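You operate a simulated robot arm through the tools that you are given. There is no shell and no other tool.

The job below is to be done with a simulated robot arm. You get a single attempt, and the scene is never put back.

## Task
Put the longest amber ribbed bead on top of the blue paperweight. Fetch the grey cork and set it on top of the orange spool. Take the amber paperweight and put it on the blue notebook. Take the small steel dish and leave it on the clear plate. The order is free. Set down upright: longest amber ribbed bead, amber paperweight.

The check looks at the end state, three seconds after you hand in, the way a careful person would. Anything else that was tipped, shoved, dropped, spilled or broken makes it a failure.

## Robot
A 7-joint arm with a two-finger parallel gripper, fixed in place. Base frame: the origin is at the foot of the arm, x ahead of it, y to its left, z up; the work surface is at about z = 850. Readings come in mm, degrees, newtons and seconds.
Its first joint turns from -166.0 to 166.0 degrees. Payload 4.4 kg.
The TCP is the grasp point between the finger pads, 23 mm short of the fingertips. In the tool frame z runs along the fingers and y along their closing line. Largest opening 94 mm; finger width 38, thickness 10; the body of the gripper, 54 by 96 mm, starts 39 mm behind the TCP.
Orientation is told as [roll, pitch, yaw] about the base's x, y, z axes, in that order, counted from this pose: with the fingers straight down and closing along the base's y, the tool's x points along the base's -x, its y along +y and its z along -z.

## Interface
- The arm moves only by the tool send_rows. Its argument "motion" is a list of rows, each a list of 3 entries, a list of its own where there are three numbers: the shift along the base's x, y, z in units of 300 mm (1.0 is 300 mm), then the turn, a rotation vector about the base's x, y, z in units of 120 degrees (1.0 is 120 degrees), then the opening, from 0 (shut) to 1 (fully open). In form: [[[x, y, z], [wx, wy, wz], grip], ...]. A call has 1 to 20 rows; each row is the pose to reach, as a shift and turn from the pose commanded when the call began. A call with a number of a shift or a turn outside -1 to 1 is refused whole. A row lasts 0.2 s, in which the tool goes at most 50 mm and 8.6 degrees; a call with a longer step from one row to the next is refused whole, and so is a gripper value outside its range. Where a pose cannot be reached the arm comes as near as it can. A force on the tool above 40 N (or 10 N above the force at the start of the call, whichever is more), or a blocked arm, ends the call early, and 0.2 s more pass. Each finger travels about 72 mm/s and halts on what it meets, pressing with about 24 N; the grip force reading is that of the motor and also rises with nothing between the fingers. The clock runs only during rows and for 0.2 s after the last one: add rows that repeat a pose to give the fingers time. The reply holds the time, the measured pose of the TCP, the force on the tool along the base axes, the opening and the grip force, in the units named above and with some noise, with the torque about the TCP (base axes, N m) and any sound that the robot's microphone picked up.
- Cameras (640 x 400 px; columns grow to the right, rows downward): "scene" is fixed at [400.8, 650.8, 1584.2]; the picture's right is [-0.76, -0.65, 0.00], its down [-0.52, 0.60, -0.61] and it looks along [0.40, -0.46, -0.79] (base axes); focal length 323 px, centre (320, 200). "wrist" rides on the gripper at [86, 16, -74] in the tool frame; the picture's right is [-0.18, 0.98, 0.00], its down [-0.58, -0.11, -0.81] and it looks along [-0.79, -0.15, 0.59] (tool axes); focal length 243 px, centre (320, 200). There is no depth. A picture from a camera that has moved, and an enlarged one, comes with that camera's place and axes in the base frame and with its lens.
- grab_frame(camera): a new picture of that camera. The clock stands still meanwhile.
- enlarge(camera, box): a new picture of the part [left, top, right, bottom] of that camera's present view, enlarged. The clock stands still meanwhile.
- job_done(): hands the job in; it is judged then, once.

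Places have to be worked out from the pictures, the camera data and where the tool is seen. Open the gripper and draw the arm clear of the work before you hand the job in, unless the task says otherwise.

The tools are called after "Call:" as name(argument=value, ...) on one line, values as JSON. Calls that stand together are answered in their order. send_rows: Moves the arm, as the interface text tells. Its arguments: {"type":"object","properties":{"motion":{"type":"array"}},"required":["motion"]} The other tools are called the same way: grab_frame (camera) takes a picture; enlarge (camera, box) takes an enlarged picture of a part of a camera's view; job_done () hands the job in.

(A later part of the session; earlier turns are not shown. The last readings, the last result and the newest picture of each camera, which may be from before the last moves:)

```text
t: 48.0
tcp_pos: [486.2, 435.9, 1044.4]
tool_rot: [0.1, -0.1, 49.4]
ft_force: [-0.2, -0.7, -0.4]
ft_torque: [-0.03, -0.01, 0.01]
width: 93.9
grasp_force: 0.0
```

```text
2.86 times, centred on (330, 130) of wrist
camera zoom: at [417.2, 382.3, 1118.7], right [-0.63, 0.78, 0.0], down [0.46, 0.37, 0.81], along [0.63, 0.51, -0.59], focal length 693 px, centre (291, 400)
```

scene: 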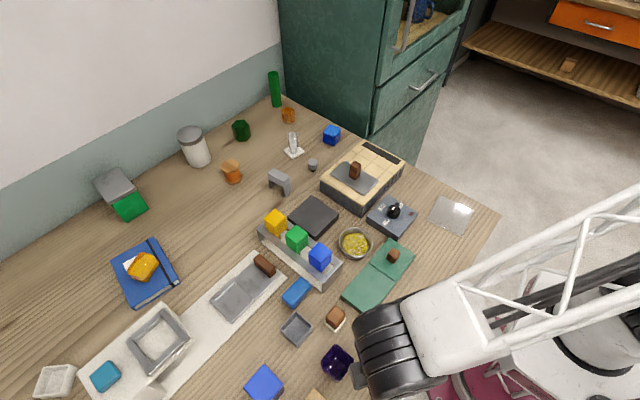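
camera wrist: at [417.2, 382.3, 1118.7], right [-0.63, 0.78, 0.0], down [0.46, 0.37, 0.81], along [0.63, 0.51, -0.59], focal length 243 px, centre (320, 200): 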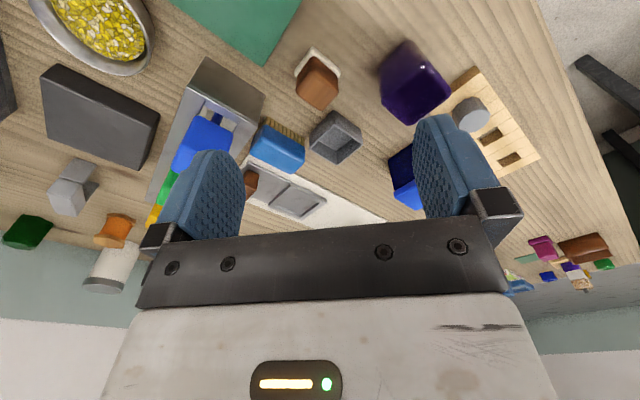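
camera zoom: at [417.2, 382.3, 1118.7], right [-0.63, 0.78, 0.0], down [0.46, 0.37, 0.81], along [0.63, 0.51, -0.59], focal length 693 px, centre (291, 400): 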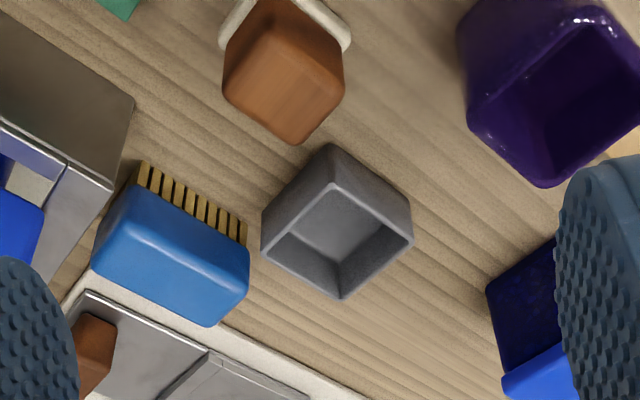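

Call:
enlarge(camera="wrist", box=[300, 105, 370, 170])

Call:
enlarge(camera="wrist", box=[20, 0, 170, 90])

Call:
enlarge(camera="scene", box=[270, 305, 330, 355])

Call:
enlarge(camera="scene", box=[325, 215, 385, 265])

Call:
enlarge(camera="scene", box=[20, 340, 140, 400])

```text
6.15 times, centred on (335, 138) of wrist
camera zoom: at [417.2, 382.3, 1118.7], right [-0.63, 0.78, 0.0], down [0.46, 0.37, 0.81], along [0.63, 0.51, -0.59], focal length 1493 px, centre (228, 585)
```

zoom: 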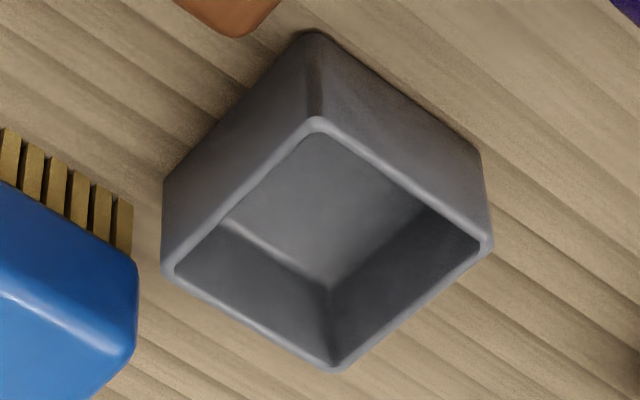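

```text
4.27 times, centred on (95, 45) of wrist
camera zoom: at [417.2, 382.3, 1118.7], right [-0.63, 0.78, 0.0], down [0.46, 0.37, 0.81], along [0.63, 0.51, -0.59], focal length 1035 px, centre (1280, 861)
```

zoom: 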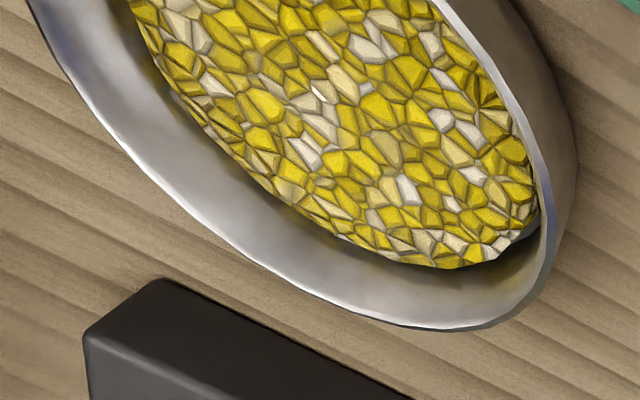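

```text
8.00 times, centred on (300, 330) of scene
camera zoom: at [400.8, 650.8, 1584.2], right [-0.76, -0.65, 0.0], down [-0.52, 0.6, -0.61], along [0.4, -0.46, -0.79], focal length 2584 px, centre (480, -840)
```

zoom: 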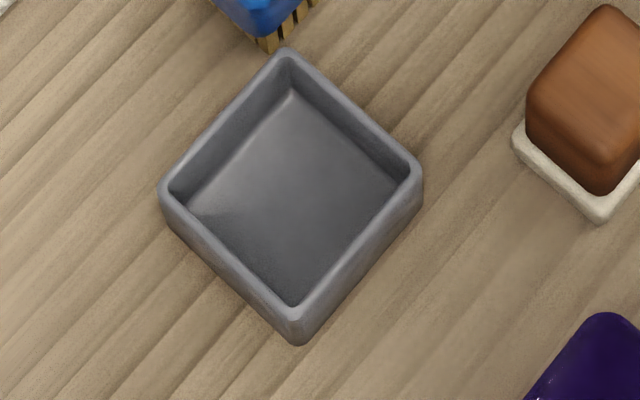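

```text
8.00 times, centred on (355, 240) of scene
camera zoom: at [400.8, 650.8, 1584.2], right [-0.76, -0.65, 0.0], down [-0.52, 0.6, -0.61], along [0.4, -0.46, -0.79], focal length 2584 px, centre (40, -120)
```

zoom: 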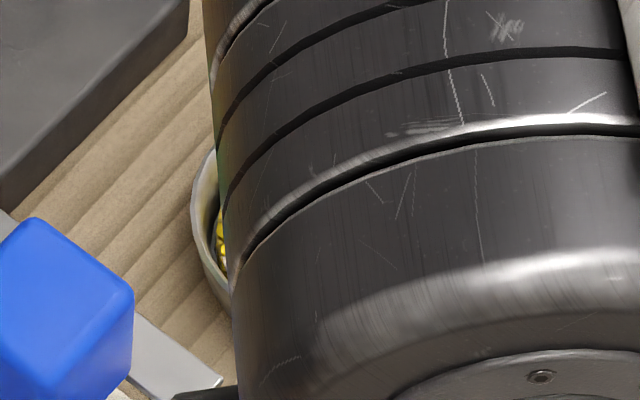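

```text
5.33 times, centred on (80, 370) of scene
camera zoom: at [400.8, 650.8, 1584.2], right [-0.76, -0.65, 0.0], down [-0.52, 0.6, -0.61], along [0.4, -0.46, -0.79], focal length 1722 px, centre (1600, -707)
```

zoom: 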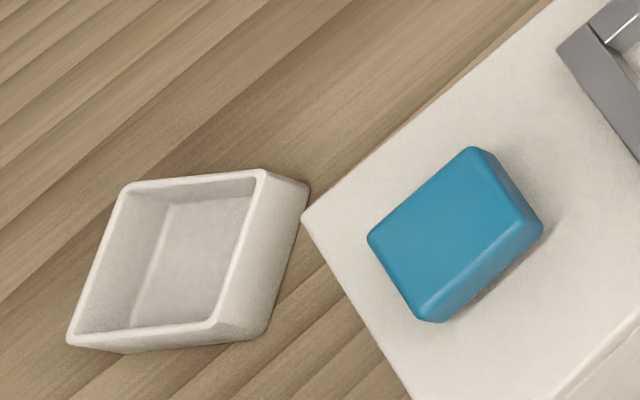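

The round bowl is clearly shiny steel, so it is the "small steel dish" (with loose yellow granules — keep level); the square one is matte grey. The free-standing grey stopper at (859.5, 151) (cap Ø31 mm, z 865–887, on a 12 mm stem) I take as the grey cork. I'll go back above it with yaw 75°, tilt 25°.

Call:
send_rows(motion=[[[0.09, -0.08, 0.01], [0, 0, 0.035], 1], [[0.18, -0.16, 0.02], [0, 0, 0.07], 1], [[0.27, -0.25, 0.02], [0, 0, 0.105], 1], [[0.36, -0.34, 0.02], [0, 0, 0.14], 1], [[0.45, -0.42, 0.02], [0, 0, 0.175], 1], [[0.54, -0.5, 0.02], [0, 0, 0.213], 1]])

Call:
send_rows(motion=[[[0.1, -0.08, 0.0], [0.0288, -0.0077, 0], 1], [[0.2, -0.16, 0.0], [0.0575, -0.0154, 0], 1], [[0.3, -0.24, 0.0], [0.0862, -0.0231, 0], 1], [[0.4, -0.32, 0.0], [0.115, -0.0308, 0], 0.9], [[0.5, -0.4, 0.0], [0.1437, -0.0385, 0], 0.8], [[0.6, -0.48, -0.05], [0.1725, -0.0462, 0], 0.7], [[0.67, -0.57, -0.15], [0.2012, -0.0539, 0], 0.65], [[0.67, -0.57, -0.15], [0.2012, -0.0539, 0], 0.65]])

Call:
grab_frame(camera="wrist")

Call:
grab_frame(camera="scene")

```text
t: 49.4
tcp_pos: [648.8, 286.1, 1050.5]
tool_rot: [0.0, 0.0, 75.2]
ft_force: [-0.3, -0.2, 0.3]
ft_torque: [0.0, -0.01, 0.0]
width: 94.0
grasp_force: 0.1
```

```text
t: 51.2
tcp_pos: [849.1, 115.7, 1004.5]
tool_rot: [0.1, -25.1, 75.0]
ft_force: [-0.1, -0.3, 0.4]
ft_torque: [0.02, 0.0, 0.01]
width: 61.2
grasp_force: 0.0
```

```text
taken
camera wrist: at [804.9, 14.2, 1035.8], right [-0.91, 0.41, 0.08], down [0.15, 0.15, 0.98], along [0.39, 0.9, -0.2], focal length 243 px, centre (320, 200)
```

wrist: 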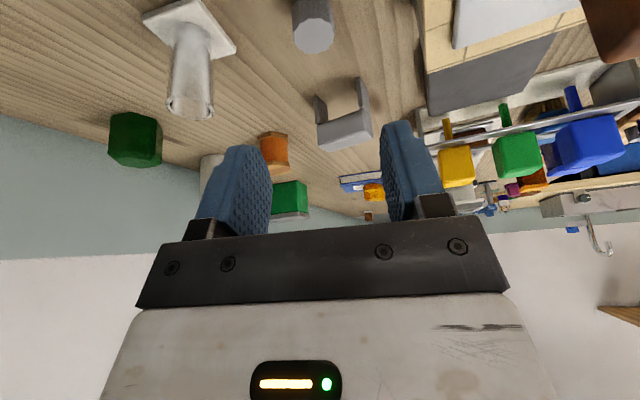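

```text
taken
```

scene: 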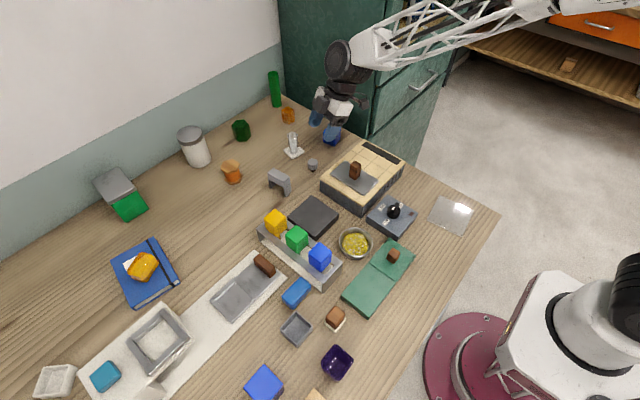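

Call:
enlarge(camera="wrist", box=[270, 0, 360, 70])

```text
5.71 times, centred on (315, 35) of wrist
camera zoom: at [804.9, 14.2, 1035.8], right [-0.91, 0.41, 0.08], down [0.15, 0.15, 0.98], along [0.39, 0.9, -0.2], focal length 1386 px, centre (349, 1143)
```

zoom: 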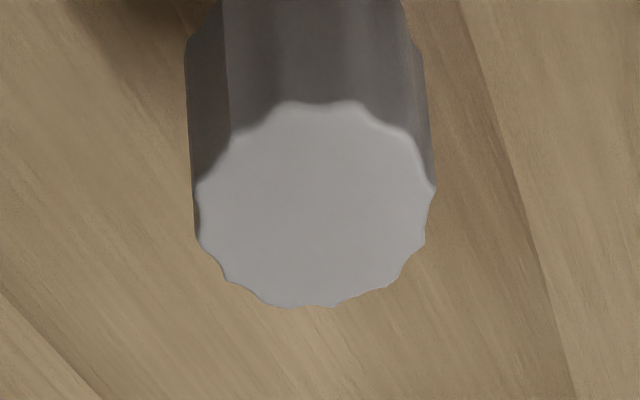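

Cork confirmed at (859.3, 150.4). I'll descend along the tilted approach to TCP (859.3, 150.5, 884) with the gripper at 61 mm.

Call:
send_rows(motion=[[[0.005, 0.013, -0.113], [0, 0, 0], 0.65], [[0.012, 0.034, -0.227], [0, 0, 0], 0.65], [[0.022, 0.073, -0.31], [0, 0, 0], 0.65], [[0.034, 0.116, -0.4], [0, 0, 0], 0.65], [[0.034, 0.116, -0.4], [0, 0, 0], 0.65]])

Call:
grab_frame(camera="wrist")

Call:
enlarge(camera="scene", box=[260, 60, 420, 220])

```text
t: 52.4
tcp_pos: [858.2, 150.6, 886.2]
tool_rot: [0.0, -25.0, 75.0]
ft_force: [0.8, -0.3, -0.6]
ft_torque: [-0.03, 0.0, -0.02]
width: 61.0
grasp_force: 0.0
```

```text
taken
camera wrist: at [814.9, 49.9, 915.6], right [-0.91, 0.41, 0.08], down [0.15, 0.15, 0.98], along [0.39, 0.9, -0.2], focal length 243 px, centre (320, 200)
```

wrist: 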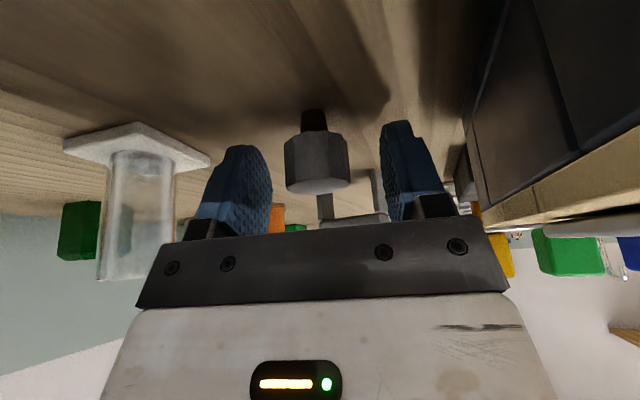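

```text
2.50 times, centred on (340, 140) of scene
camera zoom: at [400.8, 650.8, 1584.2], right [-0.76, -0.65, 0.0], down [-0.52, 0.6, -0.61], along [0.4, -0.46, -0.79], focal length 807 px, centre (270, 350)
```

zoom: 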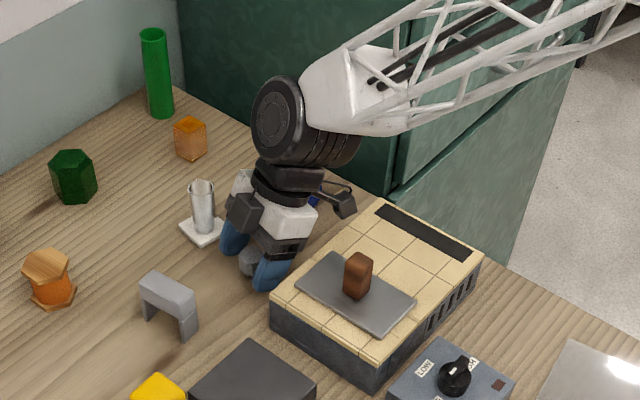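

The side view shows a grey cap on a brown cork shank — a T-cork — sitting between the pads. I'll close the gripper on it.

Call:
send_rows(motion=[[[0, 0, -0.005], [0, 0, 0], 0.5], [[0, 0, -0.005], [0, 0, 0], 0.4], [[0, 0, -0.005], [0, 0, 0], 0.2], [[0, 0, -0.005], [0, 0, 0], 0.2], [[0, 0, -0.005], [0, 0, 0], 0.2]])

Call:
grab_frame(camera="wrist")

```text
t: 53.6
tcp_pos: [859.6, 150.9, 884.3]
tool_rot: [0.0, -25.0, 75.1]
ft_force: [0.1, 0.4, 0.6]
ft_torque: [0.02, -0.02, 0.02]
width: 28.2
grasp_force: 23.6
```

```text
taken
camera wrist: at [815.1, 49.7, 914.4], right [-0.91, 0.41, 0.08], down [0.15, 0.15, 0.98], along [0.39, 0.9, -0.2], focal length 243 px, centre (320, 200)
```

wrist: 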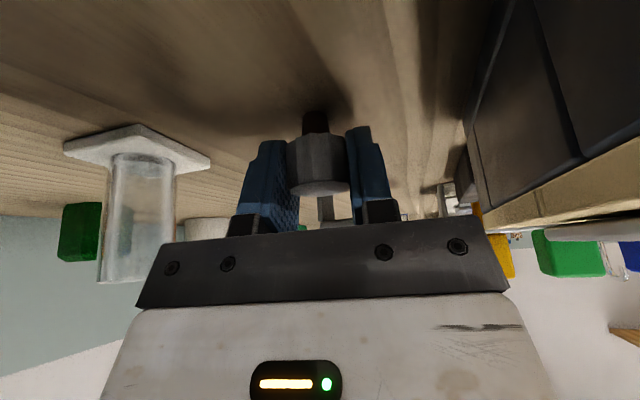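

Gripped at 28 mm. I'll lift straight up.

Call:
send_rows(motion=[[[0, 0, 0.03], [0, 0, 0], 0.2], [[0, 0, 0.12], [0, 0, 0], 0.2], [[0, 0, 0.25], [0, 0, 0], 0.2], [[0, 0.03, 0.38], [0, 0, 0], 0.2], [[0, 0.06, 0.45], [0, 0, 0], 0.2], [[0, 0.06, 0.45], [0, 0, 0], 0.2]])

Call:
grab_frame(camera="wrist")

```text
t: 55.0
tcp_pos: [860.0, 167.7, 1019.2]
tool_rot: [0.0, -25.0, 75.1]
ft_force: [-0.2, -0.5, -0.7]
ft_torque: [-0.03, 0.0, -0.01]
width: 28.1
grasp_force: 24.5
```

```text
taken
camera wrist: at [815.2, 66.9, 1049.0], right [-0.91, 0.41, 0.08], down [0.15, 0.15, 0.98], along [0.39, 0.9, -0.2], focal length 243 px, centre (320, 200)
```

wrist: 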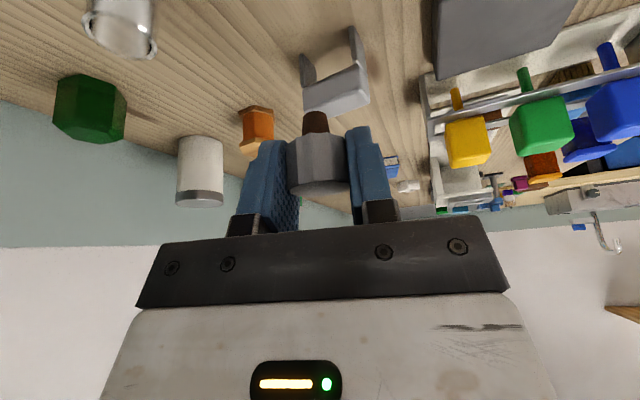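

The cork hangs upright in the grip. I'll carry it to above the spool, yawing to 18° on the way.

Call:
send_rows(motion=[[[0.06, 0.07, 0.0], [0, 0, -0.06], 0.2], [[0.12, 0.14, 0.0], [0, 0, -0.12], 0.2], [[0.19, 0.21, 0.0], [0, 0, -0.18], 0.2], [[0.26, 0.28, 0.0], [0, 0, -0.24], 0.2], [[0.33, 0.35, 0.0], [0, 0, -0.3], 0.2], [[0.4, 0.42, 0.0], [0, 0, -0.36], 0.2], [[0.47, 0.48, 0.0], [0, 0, -0.42], 0.2], [[0.52, 0.535, 0.0], [0, 0, -0.475], 0.2], [[0.52, 0.535, 0.0], [0, 0, -0.475], 0.2]])

Call:
grab_frame(camera="wrist")

Call:
grab_frame(camera="scene")

```text
t: 57.0
tcp_pos: [1014.8, 329.1, 1019.4]
tool_rot: [0.0, -25.1, 18.1]
ft_force: [0.4, 0.3, 0.0]
ft_torque: [-0.01, 0.01, 0.0]
width: 28.1
grasp_force: 23.9
```

```text
taken
camera wrist: at [906.4, 312.2, 1050.3], right [-0.15, 0.99, 0.08], down [0.21, -0.05, 0.98], along [0.97, 0.16, -0.2], focal length 243 px, centre (320, 200)
```

wrist: 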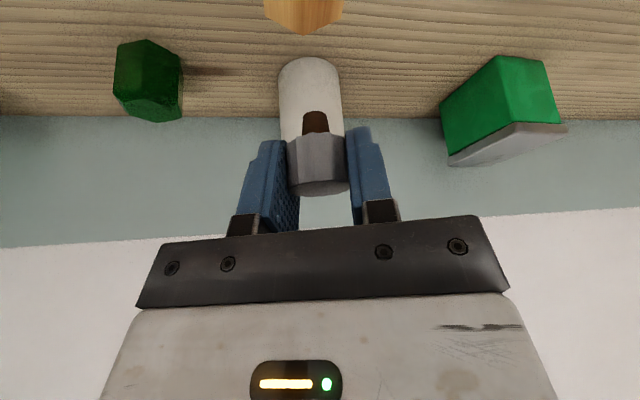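

```text
taken
```

scene: 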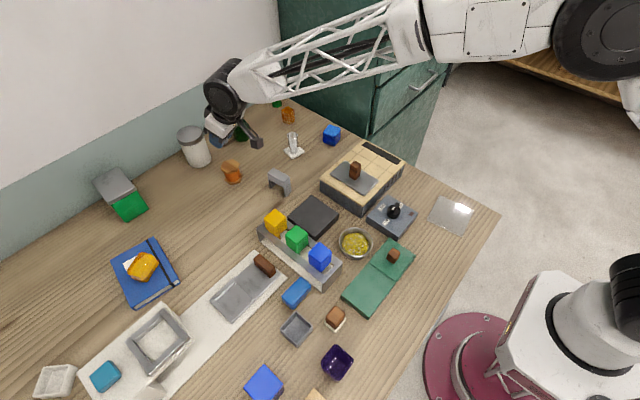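

The spool's far vertex matches centre ≈ (1019.3, 330.7). I'll align over it and descend to about 10 mm above contact (contact expected at TCP z ≈ 938).

Call:
send_rows(motion=[[[0.008, 0.002, -0.08], [0, 0, 0], 0.2], [[0.016, 0.005, -0.16], [0, 0, 0], 0.2], [[0.016, 0.005, -0.22], [0, 0, 0], 0.2], [[0.016, 0.005, -0.237], [0, 0, 0], 0.2], [[0.016, 0.005, -0.237], [0, 0, 0], 0.2]])

Call:
grab_frame(camera="wrist")

Call:
enlarge(camera="scene", box=[180, 90, 280, 200])

```text
t: 58.2
tcp_pos: [1020.3, 329.4, 947.3]
tool_rot: [0.0, -25.0, 18.1]
ft_force: [0.2, -0.2, -0.5]
ft_torque: [-0.01, 0.0, -0.01]
width: 27.9
grasp_force: 23.8
```

```text
taken
camera wrist: at [910.9, 312.7, 978.4], right [-0.15, 0.99, 0.08], down [0.21, -0.05, 0.98], along [0.97, 0.16, -0.2], focal length 243 px, centre (320, 200)
```

wrist: 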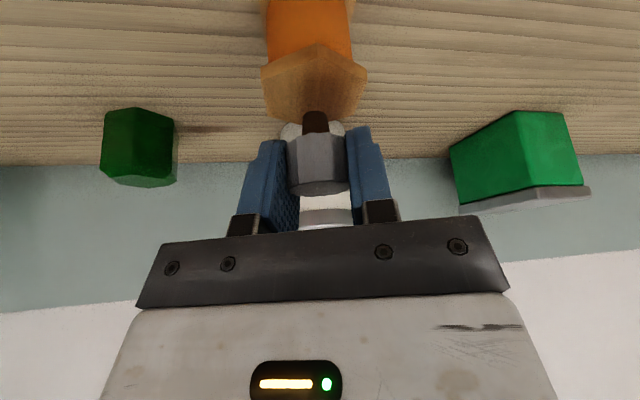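

```text
3.64 times, centred on (230, 145) of scene
camera zoom: at [400.8, 650.8, 1584.2], right [-0.76, -0.65, 0.0], down [-0.52, 0.6, -0.61], along [0.4, -0.46, -0.79], focal length 1174 px, centre (647, 400)
```

zoom: 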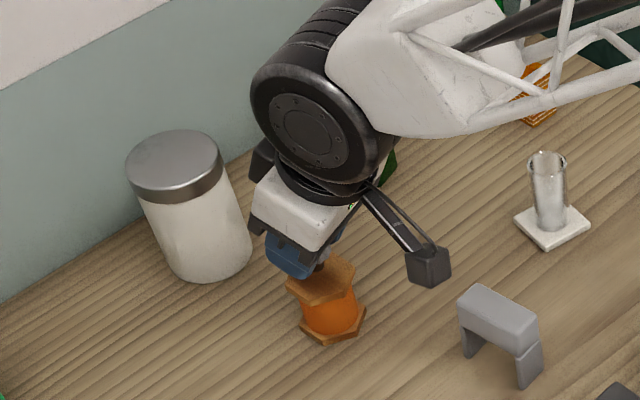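

The stem is centred over the hex top. I'll lower in small steps and watch the force.

Call:
send_rows(motion=[[[0, 0, -0.01], [0, 0, 0], 0.2], [[0, 0, -0.02], [0, 0, 0], 0.2]])

Call:
send_rows(motion=[[[0, 0, -0.003], [0, 0, 0], 0.2], [[0, 0, -0.005], [0, 0, 0], 0.2]])

Call:
send_rows(motion=[[[0, 0, -0.003], [0, 0, 0], 0.2], [[0, 0, -0.005], [0, 0, 0], 0.2]])

```text
t: 58.8
tcp_pos: [1019.9, 330.2, 943.0]
tool_rot: [0.1, -25.0, 18.1]
ft_force: [0.1, 0.2, -0.3]
ft_torque: [0.01, 0.01, -0.02]
width: 27.9
grasp_force: 24.2
```

```text
t: 59.4
tcp_pos: [1019.8, 328.8, 940.9]
tool_rot: [-0.1, -25.1, 18.1]
ft_force: [0.3, 0.2, 0.5]
ft_torque: [-0.02, -0.01, -0.02]
width: 27.7
grasp_force: 23.9
```

```text
t: 60.0
tcp_pos: [1019.4, 329.5, 940.4]
tool_rot: [0.0, -25.0, 18.1]
ft_force: [0.5, -0.1, -0.8]
ft_torque: [0.01, 0.04, -0.01]
width: 28.0
grasp_force: 24.5
```

Call:
send_rows(motion=[[[0, 0, -0.003], [0, 0, 0], 0.2], [[0, 0, -0.003], [0, 0, 0], 0.2]])

Call:
send_rows(motion=[[[0, 0, -0.003], [0, 0, 0], 0.2], [[0, 0, -0.003], [0, 0, 0], 0.2]])

Call:
enlarge(camera="wrist", box=[250, 30, 390, 210])

```text
t: 60.6
tcp_pos: [1021.1, 330.5, 939.3]
tool_rot: [0.0, -25.1, 18.1]
ft_force: [-0.9, 1.2, 4.9]
ft_torque: [0.05, 0.02, -0.02]
width: 27.7
grasp_force: 24.4
```

```text
t: 61.2
tcp_pos: [1020.6, 330.5, 938.3]
tool_rot: [0.0, -25.1, 18.0]
ft_force: [-1.0, 0.5, 13.9]
ft_torque: [0.05, 0.05, -0.01]
width: 28.1
grasp_force: 24.2
```

```text
2.22 times, centred on (320, 120) of wrist
camera zoom: at [910.5, 312.9, 968.9], right [-0.15, 0.99, 0.08], down [0.21, -0.05, 0.98], along [0.97, 0.16, -0.2], focal length 539 px, centre (320, 378)
```

zoom: 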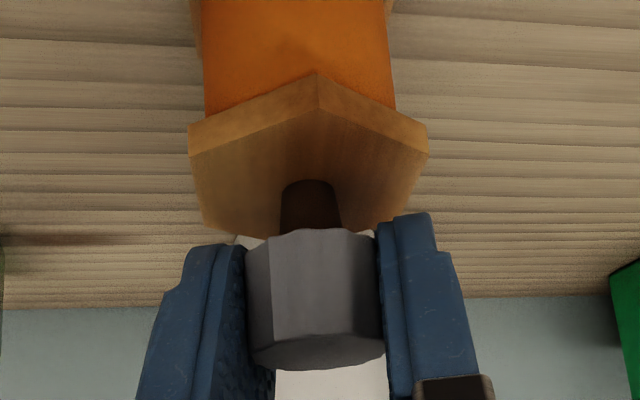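

The cork is in firm contact with the spool top. I'll back off about 1 mm to relieve the load, then open gently.

Call:
send_rows(motion=[[[0, 0, 0.003], [0, 0, 0], 0.2], [[0, 0, 0.004], [0, 0, 0], 0.32], [[0, 0, 0.004], [0, 0, 0], 0.36], [[0, 0, 0.004], [0, 0, 0], 0.42], [[0, 0, 0.004], [0, 0, 0], 0.5], [[0, 0, 0.004], [0, 0, 0], 0.58], [[0, 0, 0.004], [0, 0, 0], 0.58]])

Call:
enlarge(camera="wrist", box=[250, 30, 390, 210])

```text
t: 62.8
tcp_pos: [1019.9, 330.4, 938.7]
tool_rot: [0.1, -25.0, 18.1]
ft_force: [-0.5, 0.1, 0.2]
ft_torque: [0.05, 0.02, -0.03]
width: 54.5
grasp_force: 0.1
```

```text
2.22 times, centred on (320, 120) of wrist
camera zoom: at [910.3, 312.9, 969.0], right [-0.15, 0.99, 0.08], down [0.21, -0.05, 0.98], along [0.97, 0.16, -0.2], focal length 539 px, centre (320, 378)
```

zoom: 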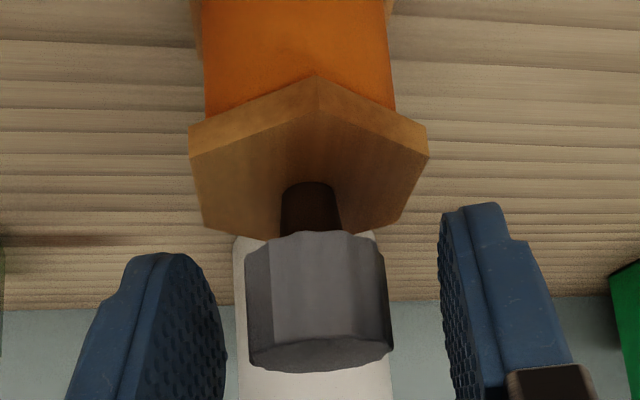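

The cork stands upright by itself. I'll retract along the tool axis.

Call:
send_rows(motion=[[[-0.02, -0.0065, 0.045], [0, 0, 0], 0.6], [[-0.06, -0.02, 0.136], [0, 0, 0], 0.65], [[-0.12, -0.04, 0.27], [0, 0, 0], 0.8], [[-0.19, -0.06, 0.4], [0, 0, 0], 1], [[-0.25, -0.08, 0.5], [0, 0, 0], 1]])

Call:
grab_frame(camera="wrist")

Call:
enlarge(camera="scene", box=[180, 90, 280, 200])

```text
t: 64.0
tcp_pos: [943.7, 306.0, 1087.8]
tool_rot: [0.0, -25.0, 18.1]
ft_force: [0.0, 0.4, -1.5]
ft_torque: [0.0, -0.04, 0.04]
width: 94.2
grasp_force: 0.0
```

```text
taken
camera wrist: at [833.7, 289.0, 1118.3], right [-0.15, 0.99, 0.08], down [0.21, -0.05, 0.98], along [0.97, 0.16, -0.2], focal length 243 px, centre (320, 200)
```

wrist: 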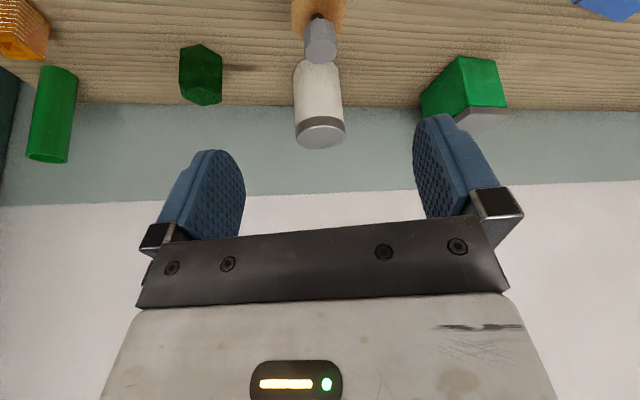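

```text
3.64 times, centred on (230, 145) of scene
camera zoom: at [400.8, 650.8, 1584.2], right [-0.76, -0.65, 0.0], down [-0.52, 0.6, -0.61], along [0.4, -0.46, -0.79], focal length 1174 px, centre (647, 400)
```

zoom: 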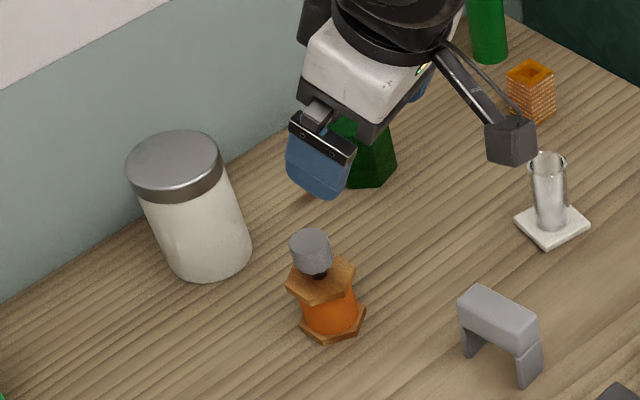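

The cork is standing on the spool. Next, the bead: I'll move to look at it with yaw 0, tilt 25°.

Call:
send_rows(motion=[[[0.0, -0.13, 0.0], [0, 0, -0.02], 1], [[0.0, -0.26, 0.0], [0, 0, -0.045], 1], [[0.0, -0.4, -0.02], [0, 0, -0.07], 1], [[0.01, -0.54, -0.06], [0, 0, -0.1], 1], [[0.02, -0.68, -0.1], [0, 0, -0.125], 1], [[0.02, -0.82, -0.17], [0, 0, -0.15], 1], [[0.02, -0.82, -0.19], [0, 0, -0.15], 1]])

Call:
grab_frame(camera="wrist")

Call:
enlarge(camera="wrist", box=[230, 0, 410, 130])

```text
t: 65.6
tcp_pos: [951.0, 59.9, 1030.6]
tool_rot: [0.0, -25.1, 0.0]
ft_force: [0.2, -0.9, -0.2]
ft_torque: [-0.03, 0.01, 0.0]
width: 93.7
grasp_force: 0.0
```

```text
taken
camera wrist: at [841.3, 77.2, 1061.2], right [0.17, 0.98, 0.08], down [0.18, -0.11, 0.98], along [0.97, -0.15, -0.2], focal length 243 px, centre (320, 200)
```

wrist: 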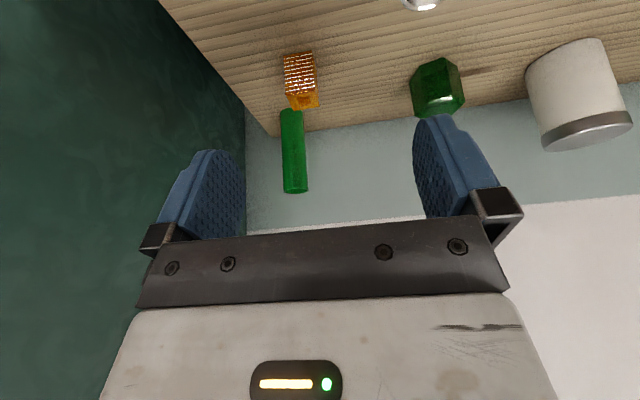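

```text
3.08 times, centred on (320, 65) of wrist
camera zoom: at [841.3, 77.2, 1061.2], right [0.17, 0.98, 0.08], down [0.18, -0.11, 0.98], along [0.97, -0.15, -0.2], focal length 746 px, centre (320, 615)
```

zoom: 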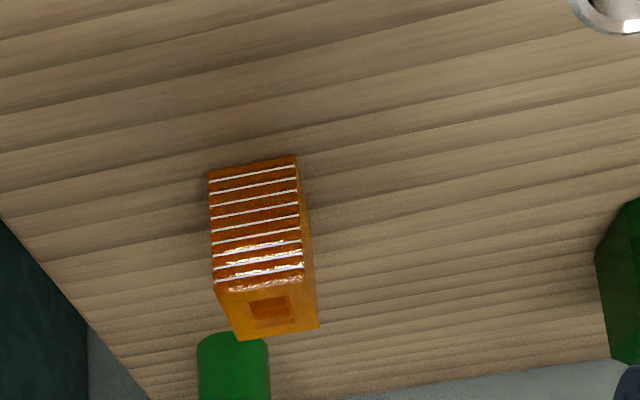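

The bead is a 31.5 mm square ribbed tube, 48 mm tall, axis-aligned, centred at about (1080, 31), top z≈898. I'll check the arm's clearance to the cabinet (side at y≈−72) in the scene view.

Call:
grab_frame(camera="scene")

Call:
enlarge(camera="scene", box=[240, 0, 480, 160])

```text
taken
```

scene: 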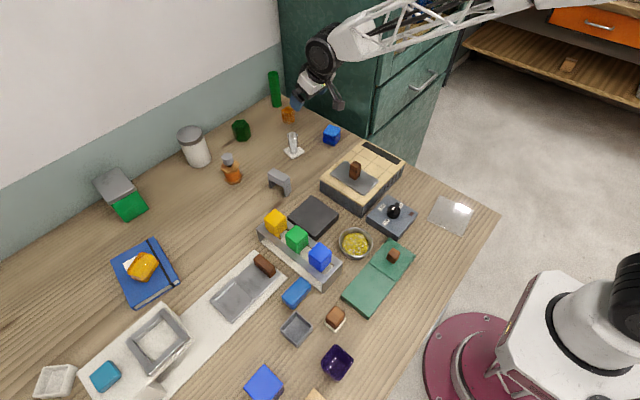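

```text
2.50 times, centred on (360, 80) of scene
camera zoom: at [400.8, 650.8, 1584.2], right [-0.76, -0.65, 0.0], down [-0.52, 0.6, -0.61], along [0.4, -0.46, -0.79], focal length 807 px, centre (220, 500)
```

zoom: 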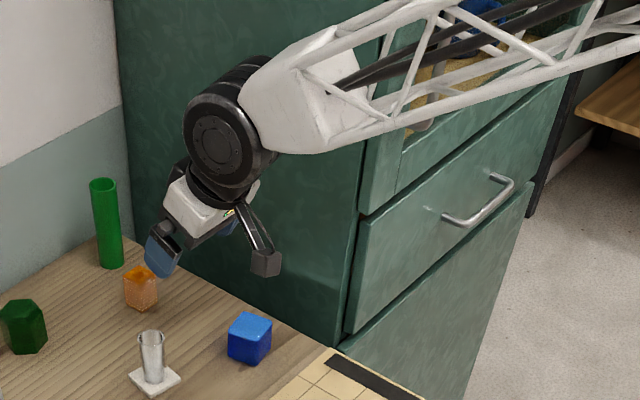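

The clearance to the cabinet looks fine. I'll go to a pre-grasp 90 mm back along the approach, opening 61 mm.

Call:
send_rows(motion=[[[0.1, -0.03, -0.07], [0, 0, 0], 0.8], [[0.2, -0.065, -0.14], [0, 0, 0], 0.65], [[0.305, -0.096, -0.217], [0, 0, 0], 0.65], [[0.305, -0.096, -0.217], [0, 0, 0], 0.65]])

Call:
grab_frame(camera="wrist")

Call:
enlarge(camera="wrist", box=[250, 20, 390, 140])

```text
t: 66.6
tcp_pos: [1044.5, 32.0, 966.1]
tool_rot: [0.1, -25.0, 0.1]
ft_force: [-0.5, -1.3, 0.0]
ft_torque: [0.0, 0.02, -0.02]
width: 61.1
grasp_force: 0.1
```

```text
taken
camera wrist: at [933.7, 48.6, 996.7], right [0.17, 0.98, 0.08], down [0.19, -0.11, 0.98], along [0.97, -0.15, -0.2], focal length 243 px, centre (320, 200)
```

wrist: 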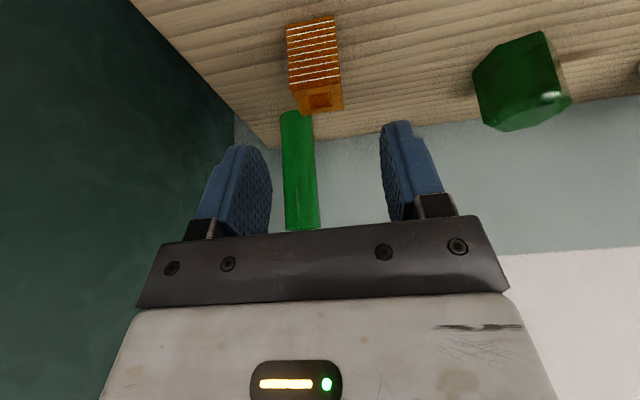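

```text
3.33 times, centred on (320, 80) of wrist
camera zoom: at [933.7, 48.6, 996.7], right [0.17, 0.98, 0.08], down [0.19, -0.11, 0.98], along [0.97, -0.15, -0.2], focal length 809 px, centre (320, 600)
```

zoom: 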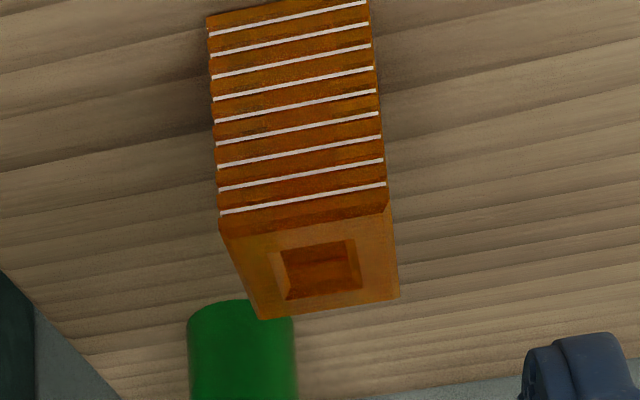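

Refined: centre (1081, 30.6), bead yaw ≈ −3°. I'll descend along the approach to TCP z≈884 with a −3° yaw trim.

Call:
send_rows(motion=[[[0.04, -0.002, -0.09], [0, 0, -0.012], 0.65], [[0.08, -0.004, -0.18], [0, 0, -0.025], 0.65], [[0.12, -0.005, -0.272], [0, 0, -0.025], 0.65], [[0.12, -0.005, -0.272], [0, 0, -0.025], 0.65]])

Call:
grab_frame(camera="wrist")

```text
t: 67.6
tcp_pos: [1079.6, 29.7, 884.7]
tool_rot: [0.0, -25.1, -2.8]
ft_force: [0.8, 0.3, -0.5]
ft_torque: [0.03, 0.02, 0.0]
width: 61.0
grasp_force: 0.1
```

```text
taken
camera wrist: at [970.3, 52.9, 914.1], right [0.22, 0.97, 0.08], down [0.18, -0.12, 0.98], along [0.96, -0.2, -0.2], focal length 243 px, centre (320, 200)
```

wrist: 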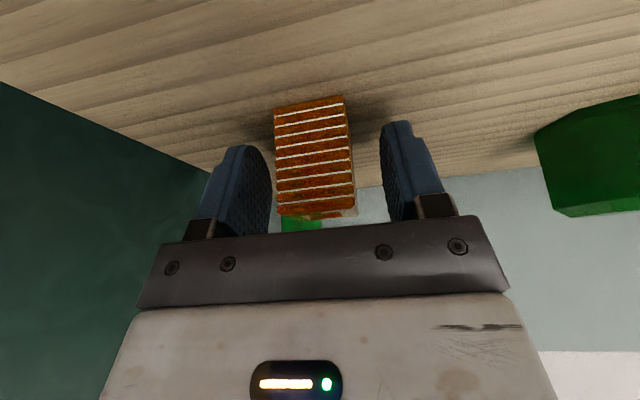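

The bead is centred between the pads. Closing.

Call:
send_rows(motion=[[[0, 0, 0], [0, 0, 0], 0.5], [[0, 0, 0], [0, 0, 0], 0.4], [[0, 0, 0], [0, 0, 0], 0.22], [[0, 0, 0], [0, 0, 0], 0.22], [[0, 0, 0], [0, 0, 0], 0.22]])

Call:
grab_frame(camera="wrist")

```text
t: 68.8
tcp_pos: [1081.1, 29.9, 883.1]
tool_rot: [0.0, -25.1, -3.0]
ft_force: [-0.1, 1.5, 0.3]
ft_torque: [-0.02, -0.01, 0.04]
width: 31.6
grasp_force: 23.7
```

```text
taken
camera wrist: at [970.2, 52.9, 914.3], right [0.22, 0.97, 0.08], down [0.18, -0.12, 0.98], along [0.96, -0.2, -0.2], focal length 243 px, centre (320, 200)
```

wrist: 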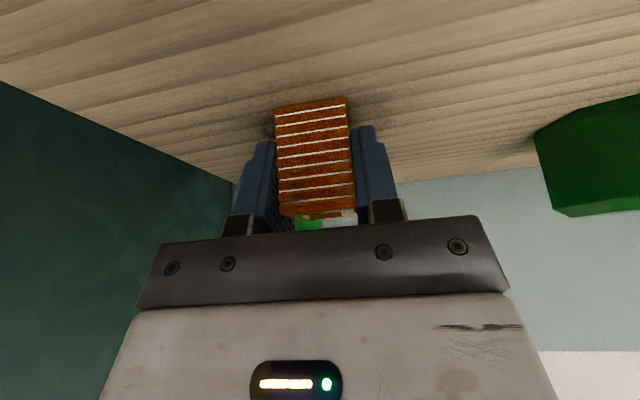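

Gripped at 31.6 mm. I'll lift straight up, then pull back to view the blue paperweight.

Call:
send_rows(motion=[[[0, 0, 0.03], [0, 0, 0], 0.22], [[0, 0, 0.12], [0, 0, 0], 0.22], [[0, 0, 0.25], [0, 0, 0], 0.22], [[-0.04, 0, 0.38], [0, 0, 0], 0.22], [[-0.15, 0, 0.46], [0, 0, 0], 0.22], [[-0.3, 0, 0.48], [0, 0, 0], 0.22], [[-0.45, 0, 0.48], [0, 0, 0], 0.22], [[-0.6, 0, 0.48], [0, 0, 0], 0.22], [[-0.72, 0.0, 0.48], [0, 0, 0], 0.22], [[-0.72, 0.0, 0.48], [0, 0, 0], 0.22]])

Call:
grab_frame(camera="wrist")

Call:
enlarge(camera="wrist", box=[240, 0, 400, 110])

```text
t: 71.0
tcp_pos: [862.7, 30.8, 1027.8]
tool_rot: [0.0, -25.0, -2.8]
ft_force: [-0.7, 0.8, -1.0]
ft_torque: [0.01, 0.04, 0.01]
width: 31.7
grasp_force: 24.0
```

```text
taken
camera wrist: at [753.6, 53.9, 1058.0], right [0.22, 0.97, 0.08], down [0.18, -0.12, 0.98], along [0.96, -0.2, -0.2], focal length 243 px, centre (320, 200)
```

wrist: 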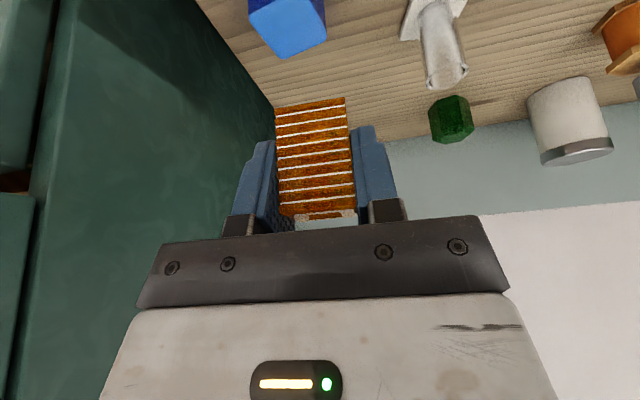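

```text
3.64 times, centred on (320, 55) of wrist
camera zoom: at [753.6, 53.9, 1058.0], right [0.22, 0.97, 0.08], down [0.18, -0.12, 0.98], along [0.96, -0.2, -0.2], focal length 882 px, centre (320, 727)
```

zoom: 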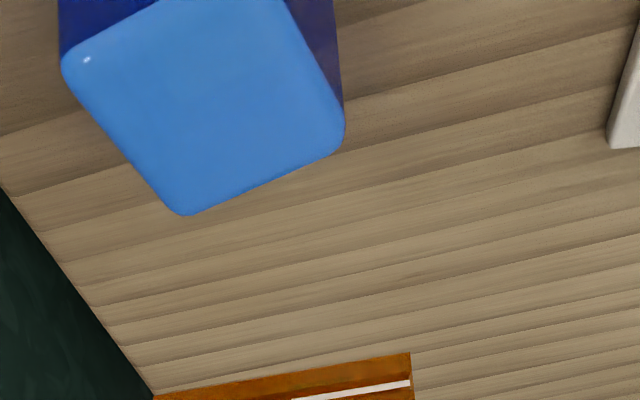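

The blue paperweight is a ~46 mm rounded cube, top centre ≈ (901.5, 11.4, 895), about 80 mm from the cabinet side. To keep the wrist drum away from the cabinet I'll yaw the tool to −50° while staying high.

Call:
send_rows(motion=[[[0.02, 0.0, 0.0], [0, 0, -0.056], 0.22], [[0.04, 0.0, 0.0], [0, 0, -0.112], 0.22], [[0.06, 0.0, 0.0], [0, 0, -0.168], 0.22], [[0.08, -0.02, 0.0], [0, 0, -0.224], 0.22], [[0.1, -0.04, 0.0], [0, 0, -0.28], 0.22], [[0.12, -0.055, 0.0], [0, 0, -0.336], 0.22], [[0.13, -0.066, 0.0], [0, 0, -0.393], 0.22], [[0.13, -0.066, 0.0], [0, 0, -0.393], 0.22]])

Call:
grab_frame(camera="wrist")

Call:
grab_frame(camera="scene")

```text
t: 72.8
tcp_pos: [902.8, 10.5, 1028.9]
tool_rot: [0.0, -25.1, -50.2]
ft_force: [1.0, -1.1, -1.1]
ft_torque: [-0.04, -0.04, -0.01]
width: 32.0
grasp_force: 24.0
```

```text
taken
camera wrist: at [843.3, 106.3, 1059.3], right [0.86, 0.5, 0.08], down [0.04, -0.21, 0.98], along [0.51, -0.84, -0.2], focal length 243 px, centre (320, 200)
```

wrist: 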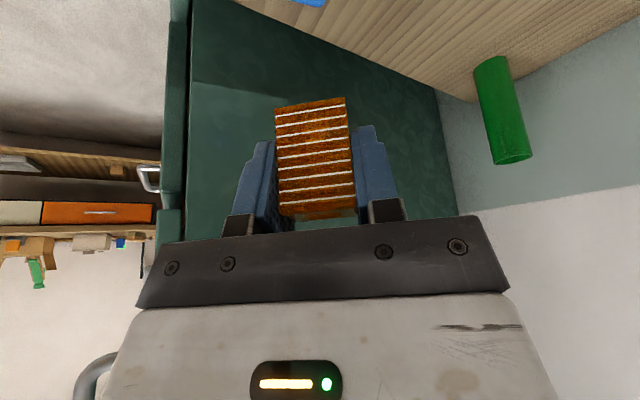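

```text
taken
```

scene: 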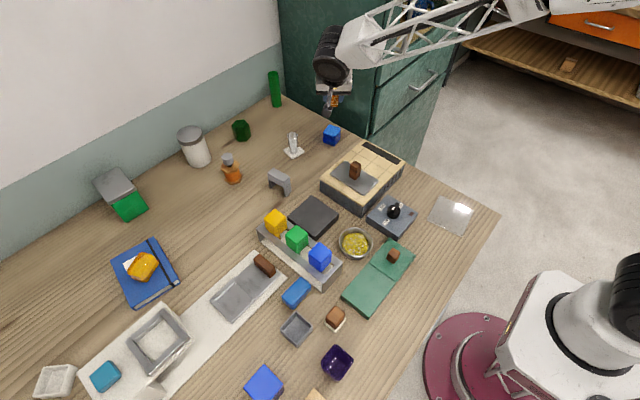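

Yaw −50° works well. I'll continue to −79° so the bead's sides line up with the cube's sides, still high up.

Call:
send_rows(motion=[[[0, 0, 0], [0, 0, -0.06], 0.22], [[0, 0, 0], [0, 0, -0.12], 0.22], [[0, 0, 0], [0, 0, -0.18], 0.22], [[0, 0, 0], [0, 0, -0.24], 0.22], [[0, 0, 0], [0, 0, -0.24], 0.22]])

Call:
grab_frame(camera="wrist")

Call:
enlarge(camera="scene", box=[270, 10, 410, 170])

```text
t: 74.0
tcp_pos: [902.0, 10.9, 1028.6]
tool_rot: [0.1, -25.1, -78.9]
ft_force: [0.1, 0.1, -0.7]
ft_torque: [-0.02, 0.03, 0.01]
width: 31.8
grasp_force: 24.9
```

```text
taken
camera wrist: at [896.4, 122.4, 1059.2], right [1.0, 0.02, 0.08], down [-0.07, -0.2, 0.98], along [0.04, -0.98, -0.2], focal length 243 px, centre (320, 200)
```

wrist: 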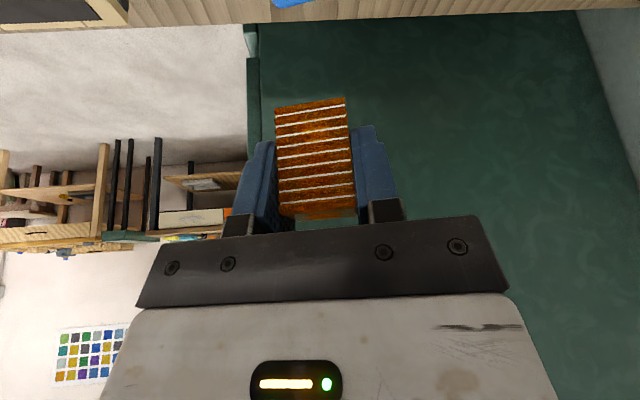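

```text
2.50 times, centred on (340, 90) of scene
camera zoom: at [400.8, 650.8, 1584.2], right [-0.76, -0.65, 0.0], down [-0.52, 0.6, -0.61], along [0.4, -0.46, -0.79], focal length 807 px, centre (270, 475)
```

zoom: 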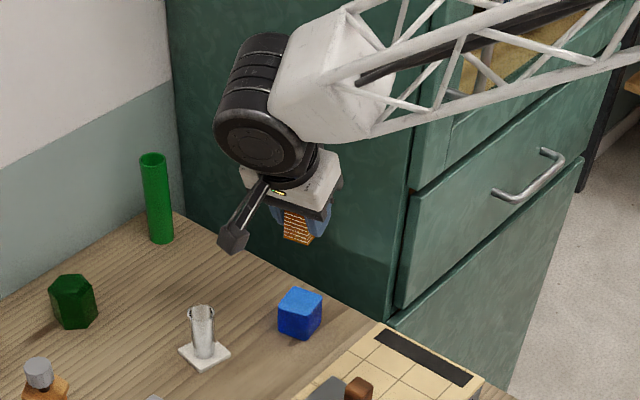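

The wrist is well clear of the cabinet now. I'll descend to z≈955 over the cube and look for alignment.

Call:
send_rows(motion=[[[-0.002, 0.001, -0.08], [0, 0, 0], 0.22], [[-0.004, 0.002, -0.16], [0, 0, 0], 0.22], [[-0.004, 0.002, -0.24], [0, 0, 0], 0.22], [[-0.004, 0.002, -0.24], [0, 0, 0], 0.22]])

Call:
grab_frame(camera="wrist")

Call:
enlarge(camera="wrist", box=[230, 0, 410, 130])

Call:
enlarge(camera="scene", box=[290, 70, 390, 160])

```text
t: 75.0
tcp_pos: [901.2, 10.7, 956.2]
tool_rot: [0.0, -25.1, -78.9]
ft_force: [0.8, 0.2, -1.2]
ft_torque: [0.0, 0.02, 0.01]
width: 31.5
grasp_force: 24.3
```

```text
taken
camera wrist: at [895.1, 123.6, 986.6], right [1.0, 0.03, 0.08], down [-0.07, -0.2, 0.98], along [0.04, -0.98, -0.2], focal length 243 px, centre (320, 200)
```

wrist: 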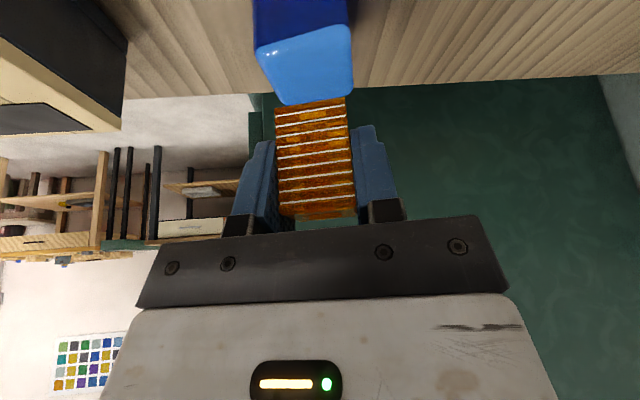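

```text
3.08 times, centred on (320, 65) of wrist
camera zoom: at [895.1, 123.6, 986.6], right [1.0, 0.03, 0.08], down [-0.07, -0.2, 0.98], along [0.04, -0.98, -0.2], focal length 746 px, centre (320, 615)
```

zoom: 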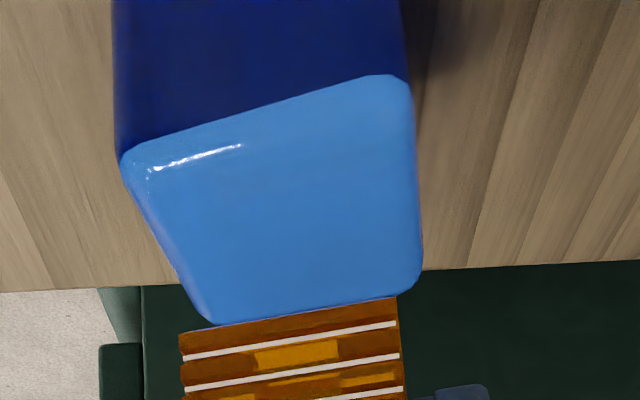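

```text
4.44 times, centred on (340, 115) of scene
camera zoom: at [400.8, 650.8, 1584.2], right [-0.76, -0.65, 0.0], down [-0.52, 0.6, -0.61], along [0.4, -0.46, -0.79], focal length 1435 px, centre (231, 578)
```

zoom: 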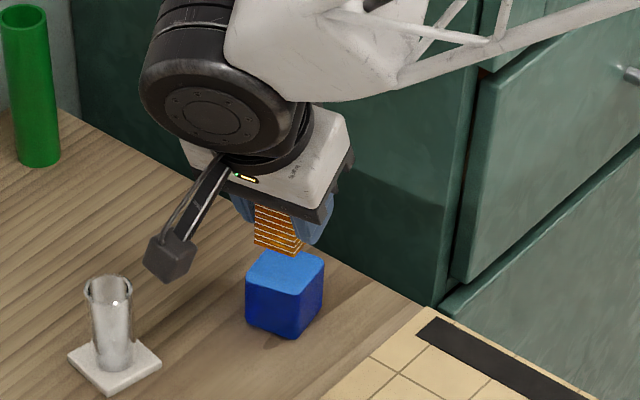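

Cube top centre ≈ (900.6, 10.8); the bead is centred within ~1.5 mm. I'll trim and descend to about z 936, then feel for contact.

Call:
send_rows(motion=[[[-0.004, 0.001, -0.03], [0, 0, 0], 0.22], [[-0.004, 0.001, -0.05], [0, 0, 0], 0.22], [[-0.004, 0.001, -0.067], [0, 0, 0], 0.22]])

Call:
send_rows(motion=[[[0, 0, -0.005], [0, 0, 0], 0.22], [[0, 0, -0.01], [0, 0, 0], 0.22]])

Call:
grab_frame(camera="wrist")

```text
t: 75.8
tcp_pos: [899.1, 12.0, 937.0]
tool_rot: [-0.1, -24.9, -78.9]
ft_force: [0.6, 0.4, 0.0]
ft_torque: [-0.01, -0.01, 0.03]
width: 31.7
grasp_force: 24.2
```

```text
t: 76.4
tcp_pos: [900.3, 10.7, 934.5]
tool_rot: [0.0, -25.0, -79.0]
ft_force: [-1.1, 0.0, 0.7]
ft_torque: [-0.01, 0.03, -0.05]
width: 31.9
grasp_force: 24.4
```

```text
taken
camera wrist: at [893.8, 123.6, 964.3], right [1.0, 0.03, 0.08], down [-0.07, -0.2, 0.98], along [0.04, -0.98, -0.2], focal length 243 px, centre (320, 200)
```

wrist: 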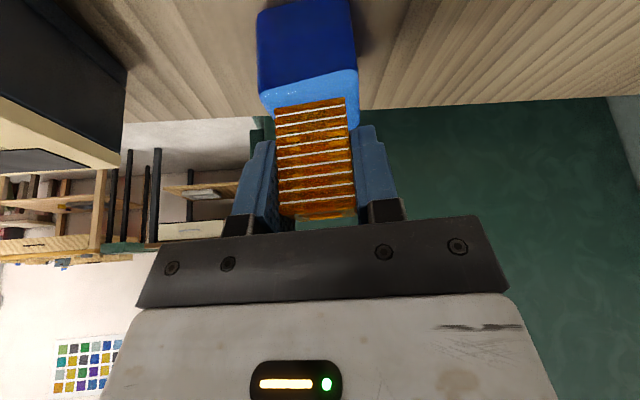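

Call:
send_rows(motion=[[[0, 0, -0.005], [0, 0, 0], 0.22], [[0, 0, -0.008], [0, 0, 0], 0.22]])

Call:
send_rows(motion=[[[0, 0, -0.003], [0, 0, 0], 0.22], [[0, 0, -0.005], [0, 0, 0], 0.22]])

Call:
send_rows(motion=[[[0, 0, -0.002], [0, 0, 0], 0.22], [[0, 0, -0.004], [0, 0, 0], 0.22]])

```text
t: 77.0
tcp_pos: [900.5, 11.1, 932.2]
tool_rot: [0.0, -25.2, -78.8]
ft_force: [-1.4, -0.8, 15.9]
ft_torque: [-0.08, 0.15, 0.04]
width: 31.8
grasp_force: 24.3
```

```text
t: 77.6
tcp_pos: [900.7, 10.5, 930.2]
tool_rot: [0.1, -25.0, -78.9]
ft_force: [2.1, -1.3, 16.5]
ft_torque: [-0.04, -0.01, 0.02]
width: 31.7
grasp_force: 24.3
```

```text
t: 78.2
tcp_pos: [899.5, 11.4, 928.7]
tool_rot: [0.1, -25.1, -79.0]
ft_force: [6.2, 2.6, 16.2]
ft_torque: [0.05, -0.13, 0.0]
width: 32.2
grasp_force: 24.4
```

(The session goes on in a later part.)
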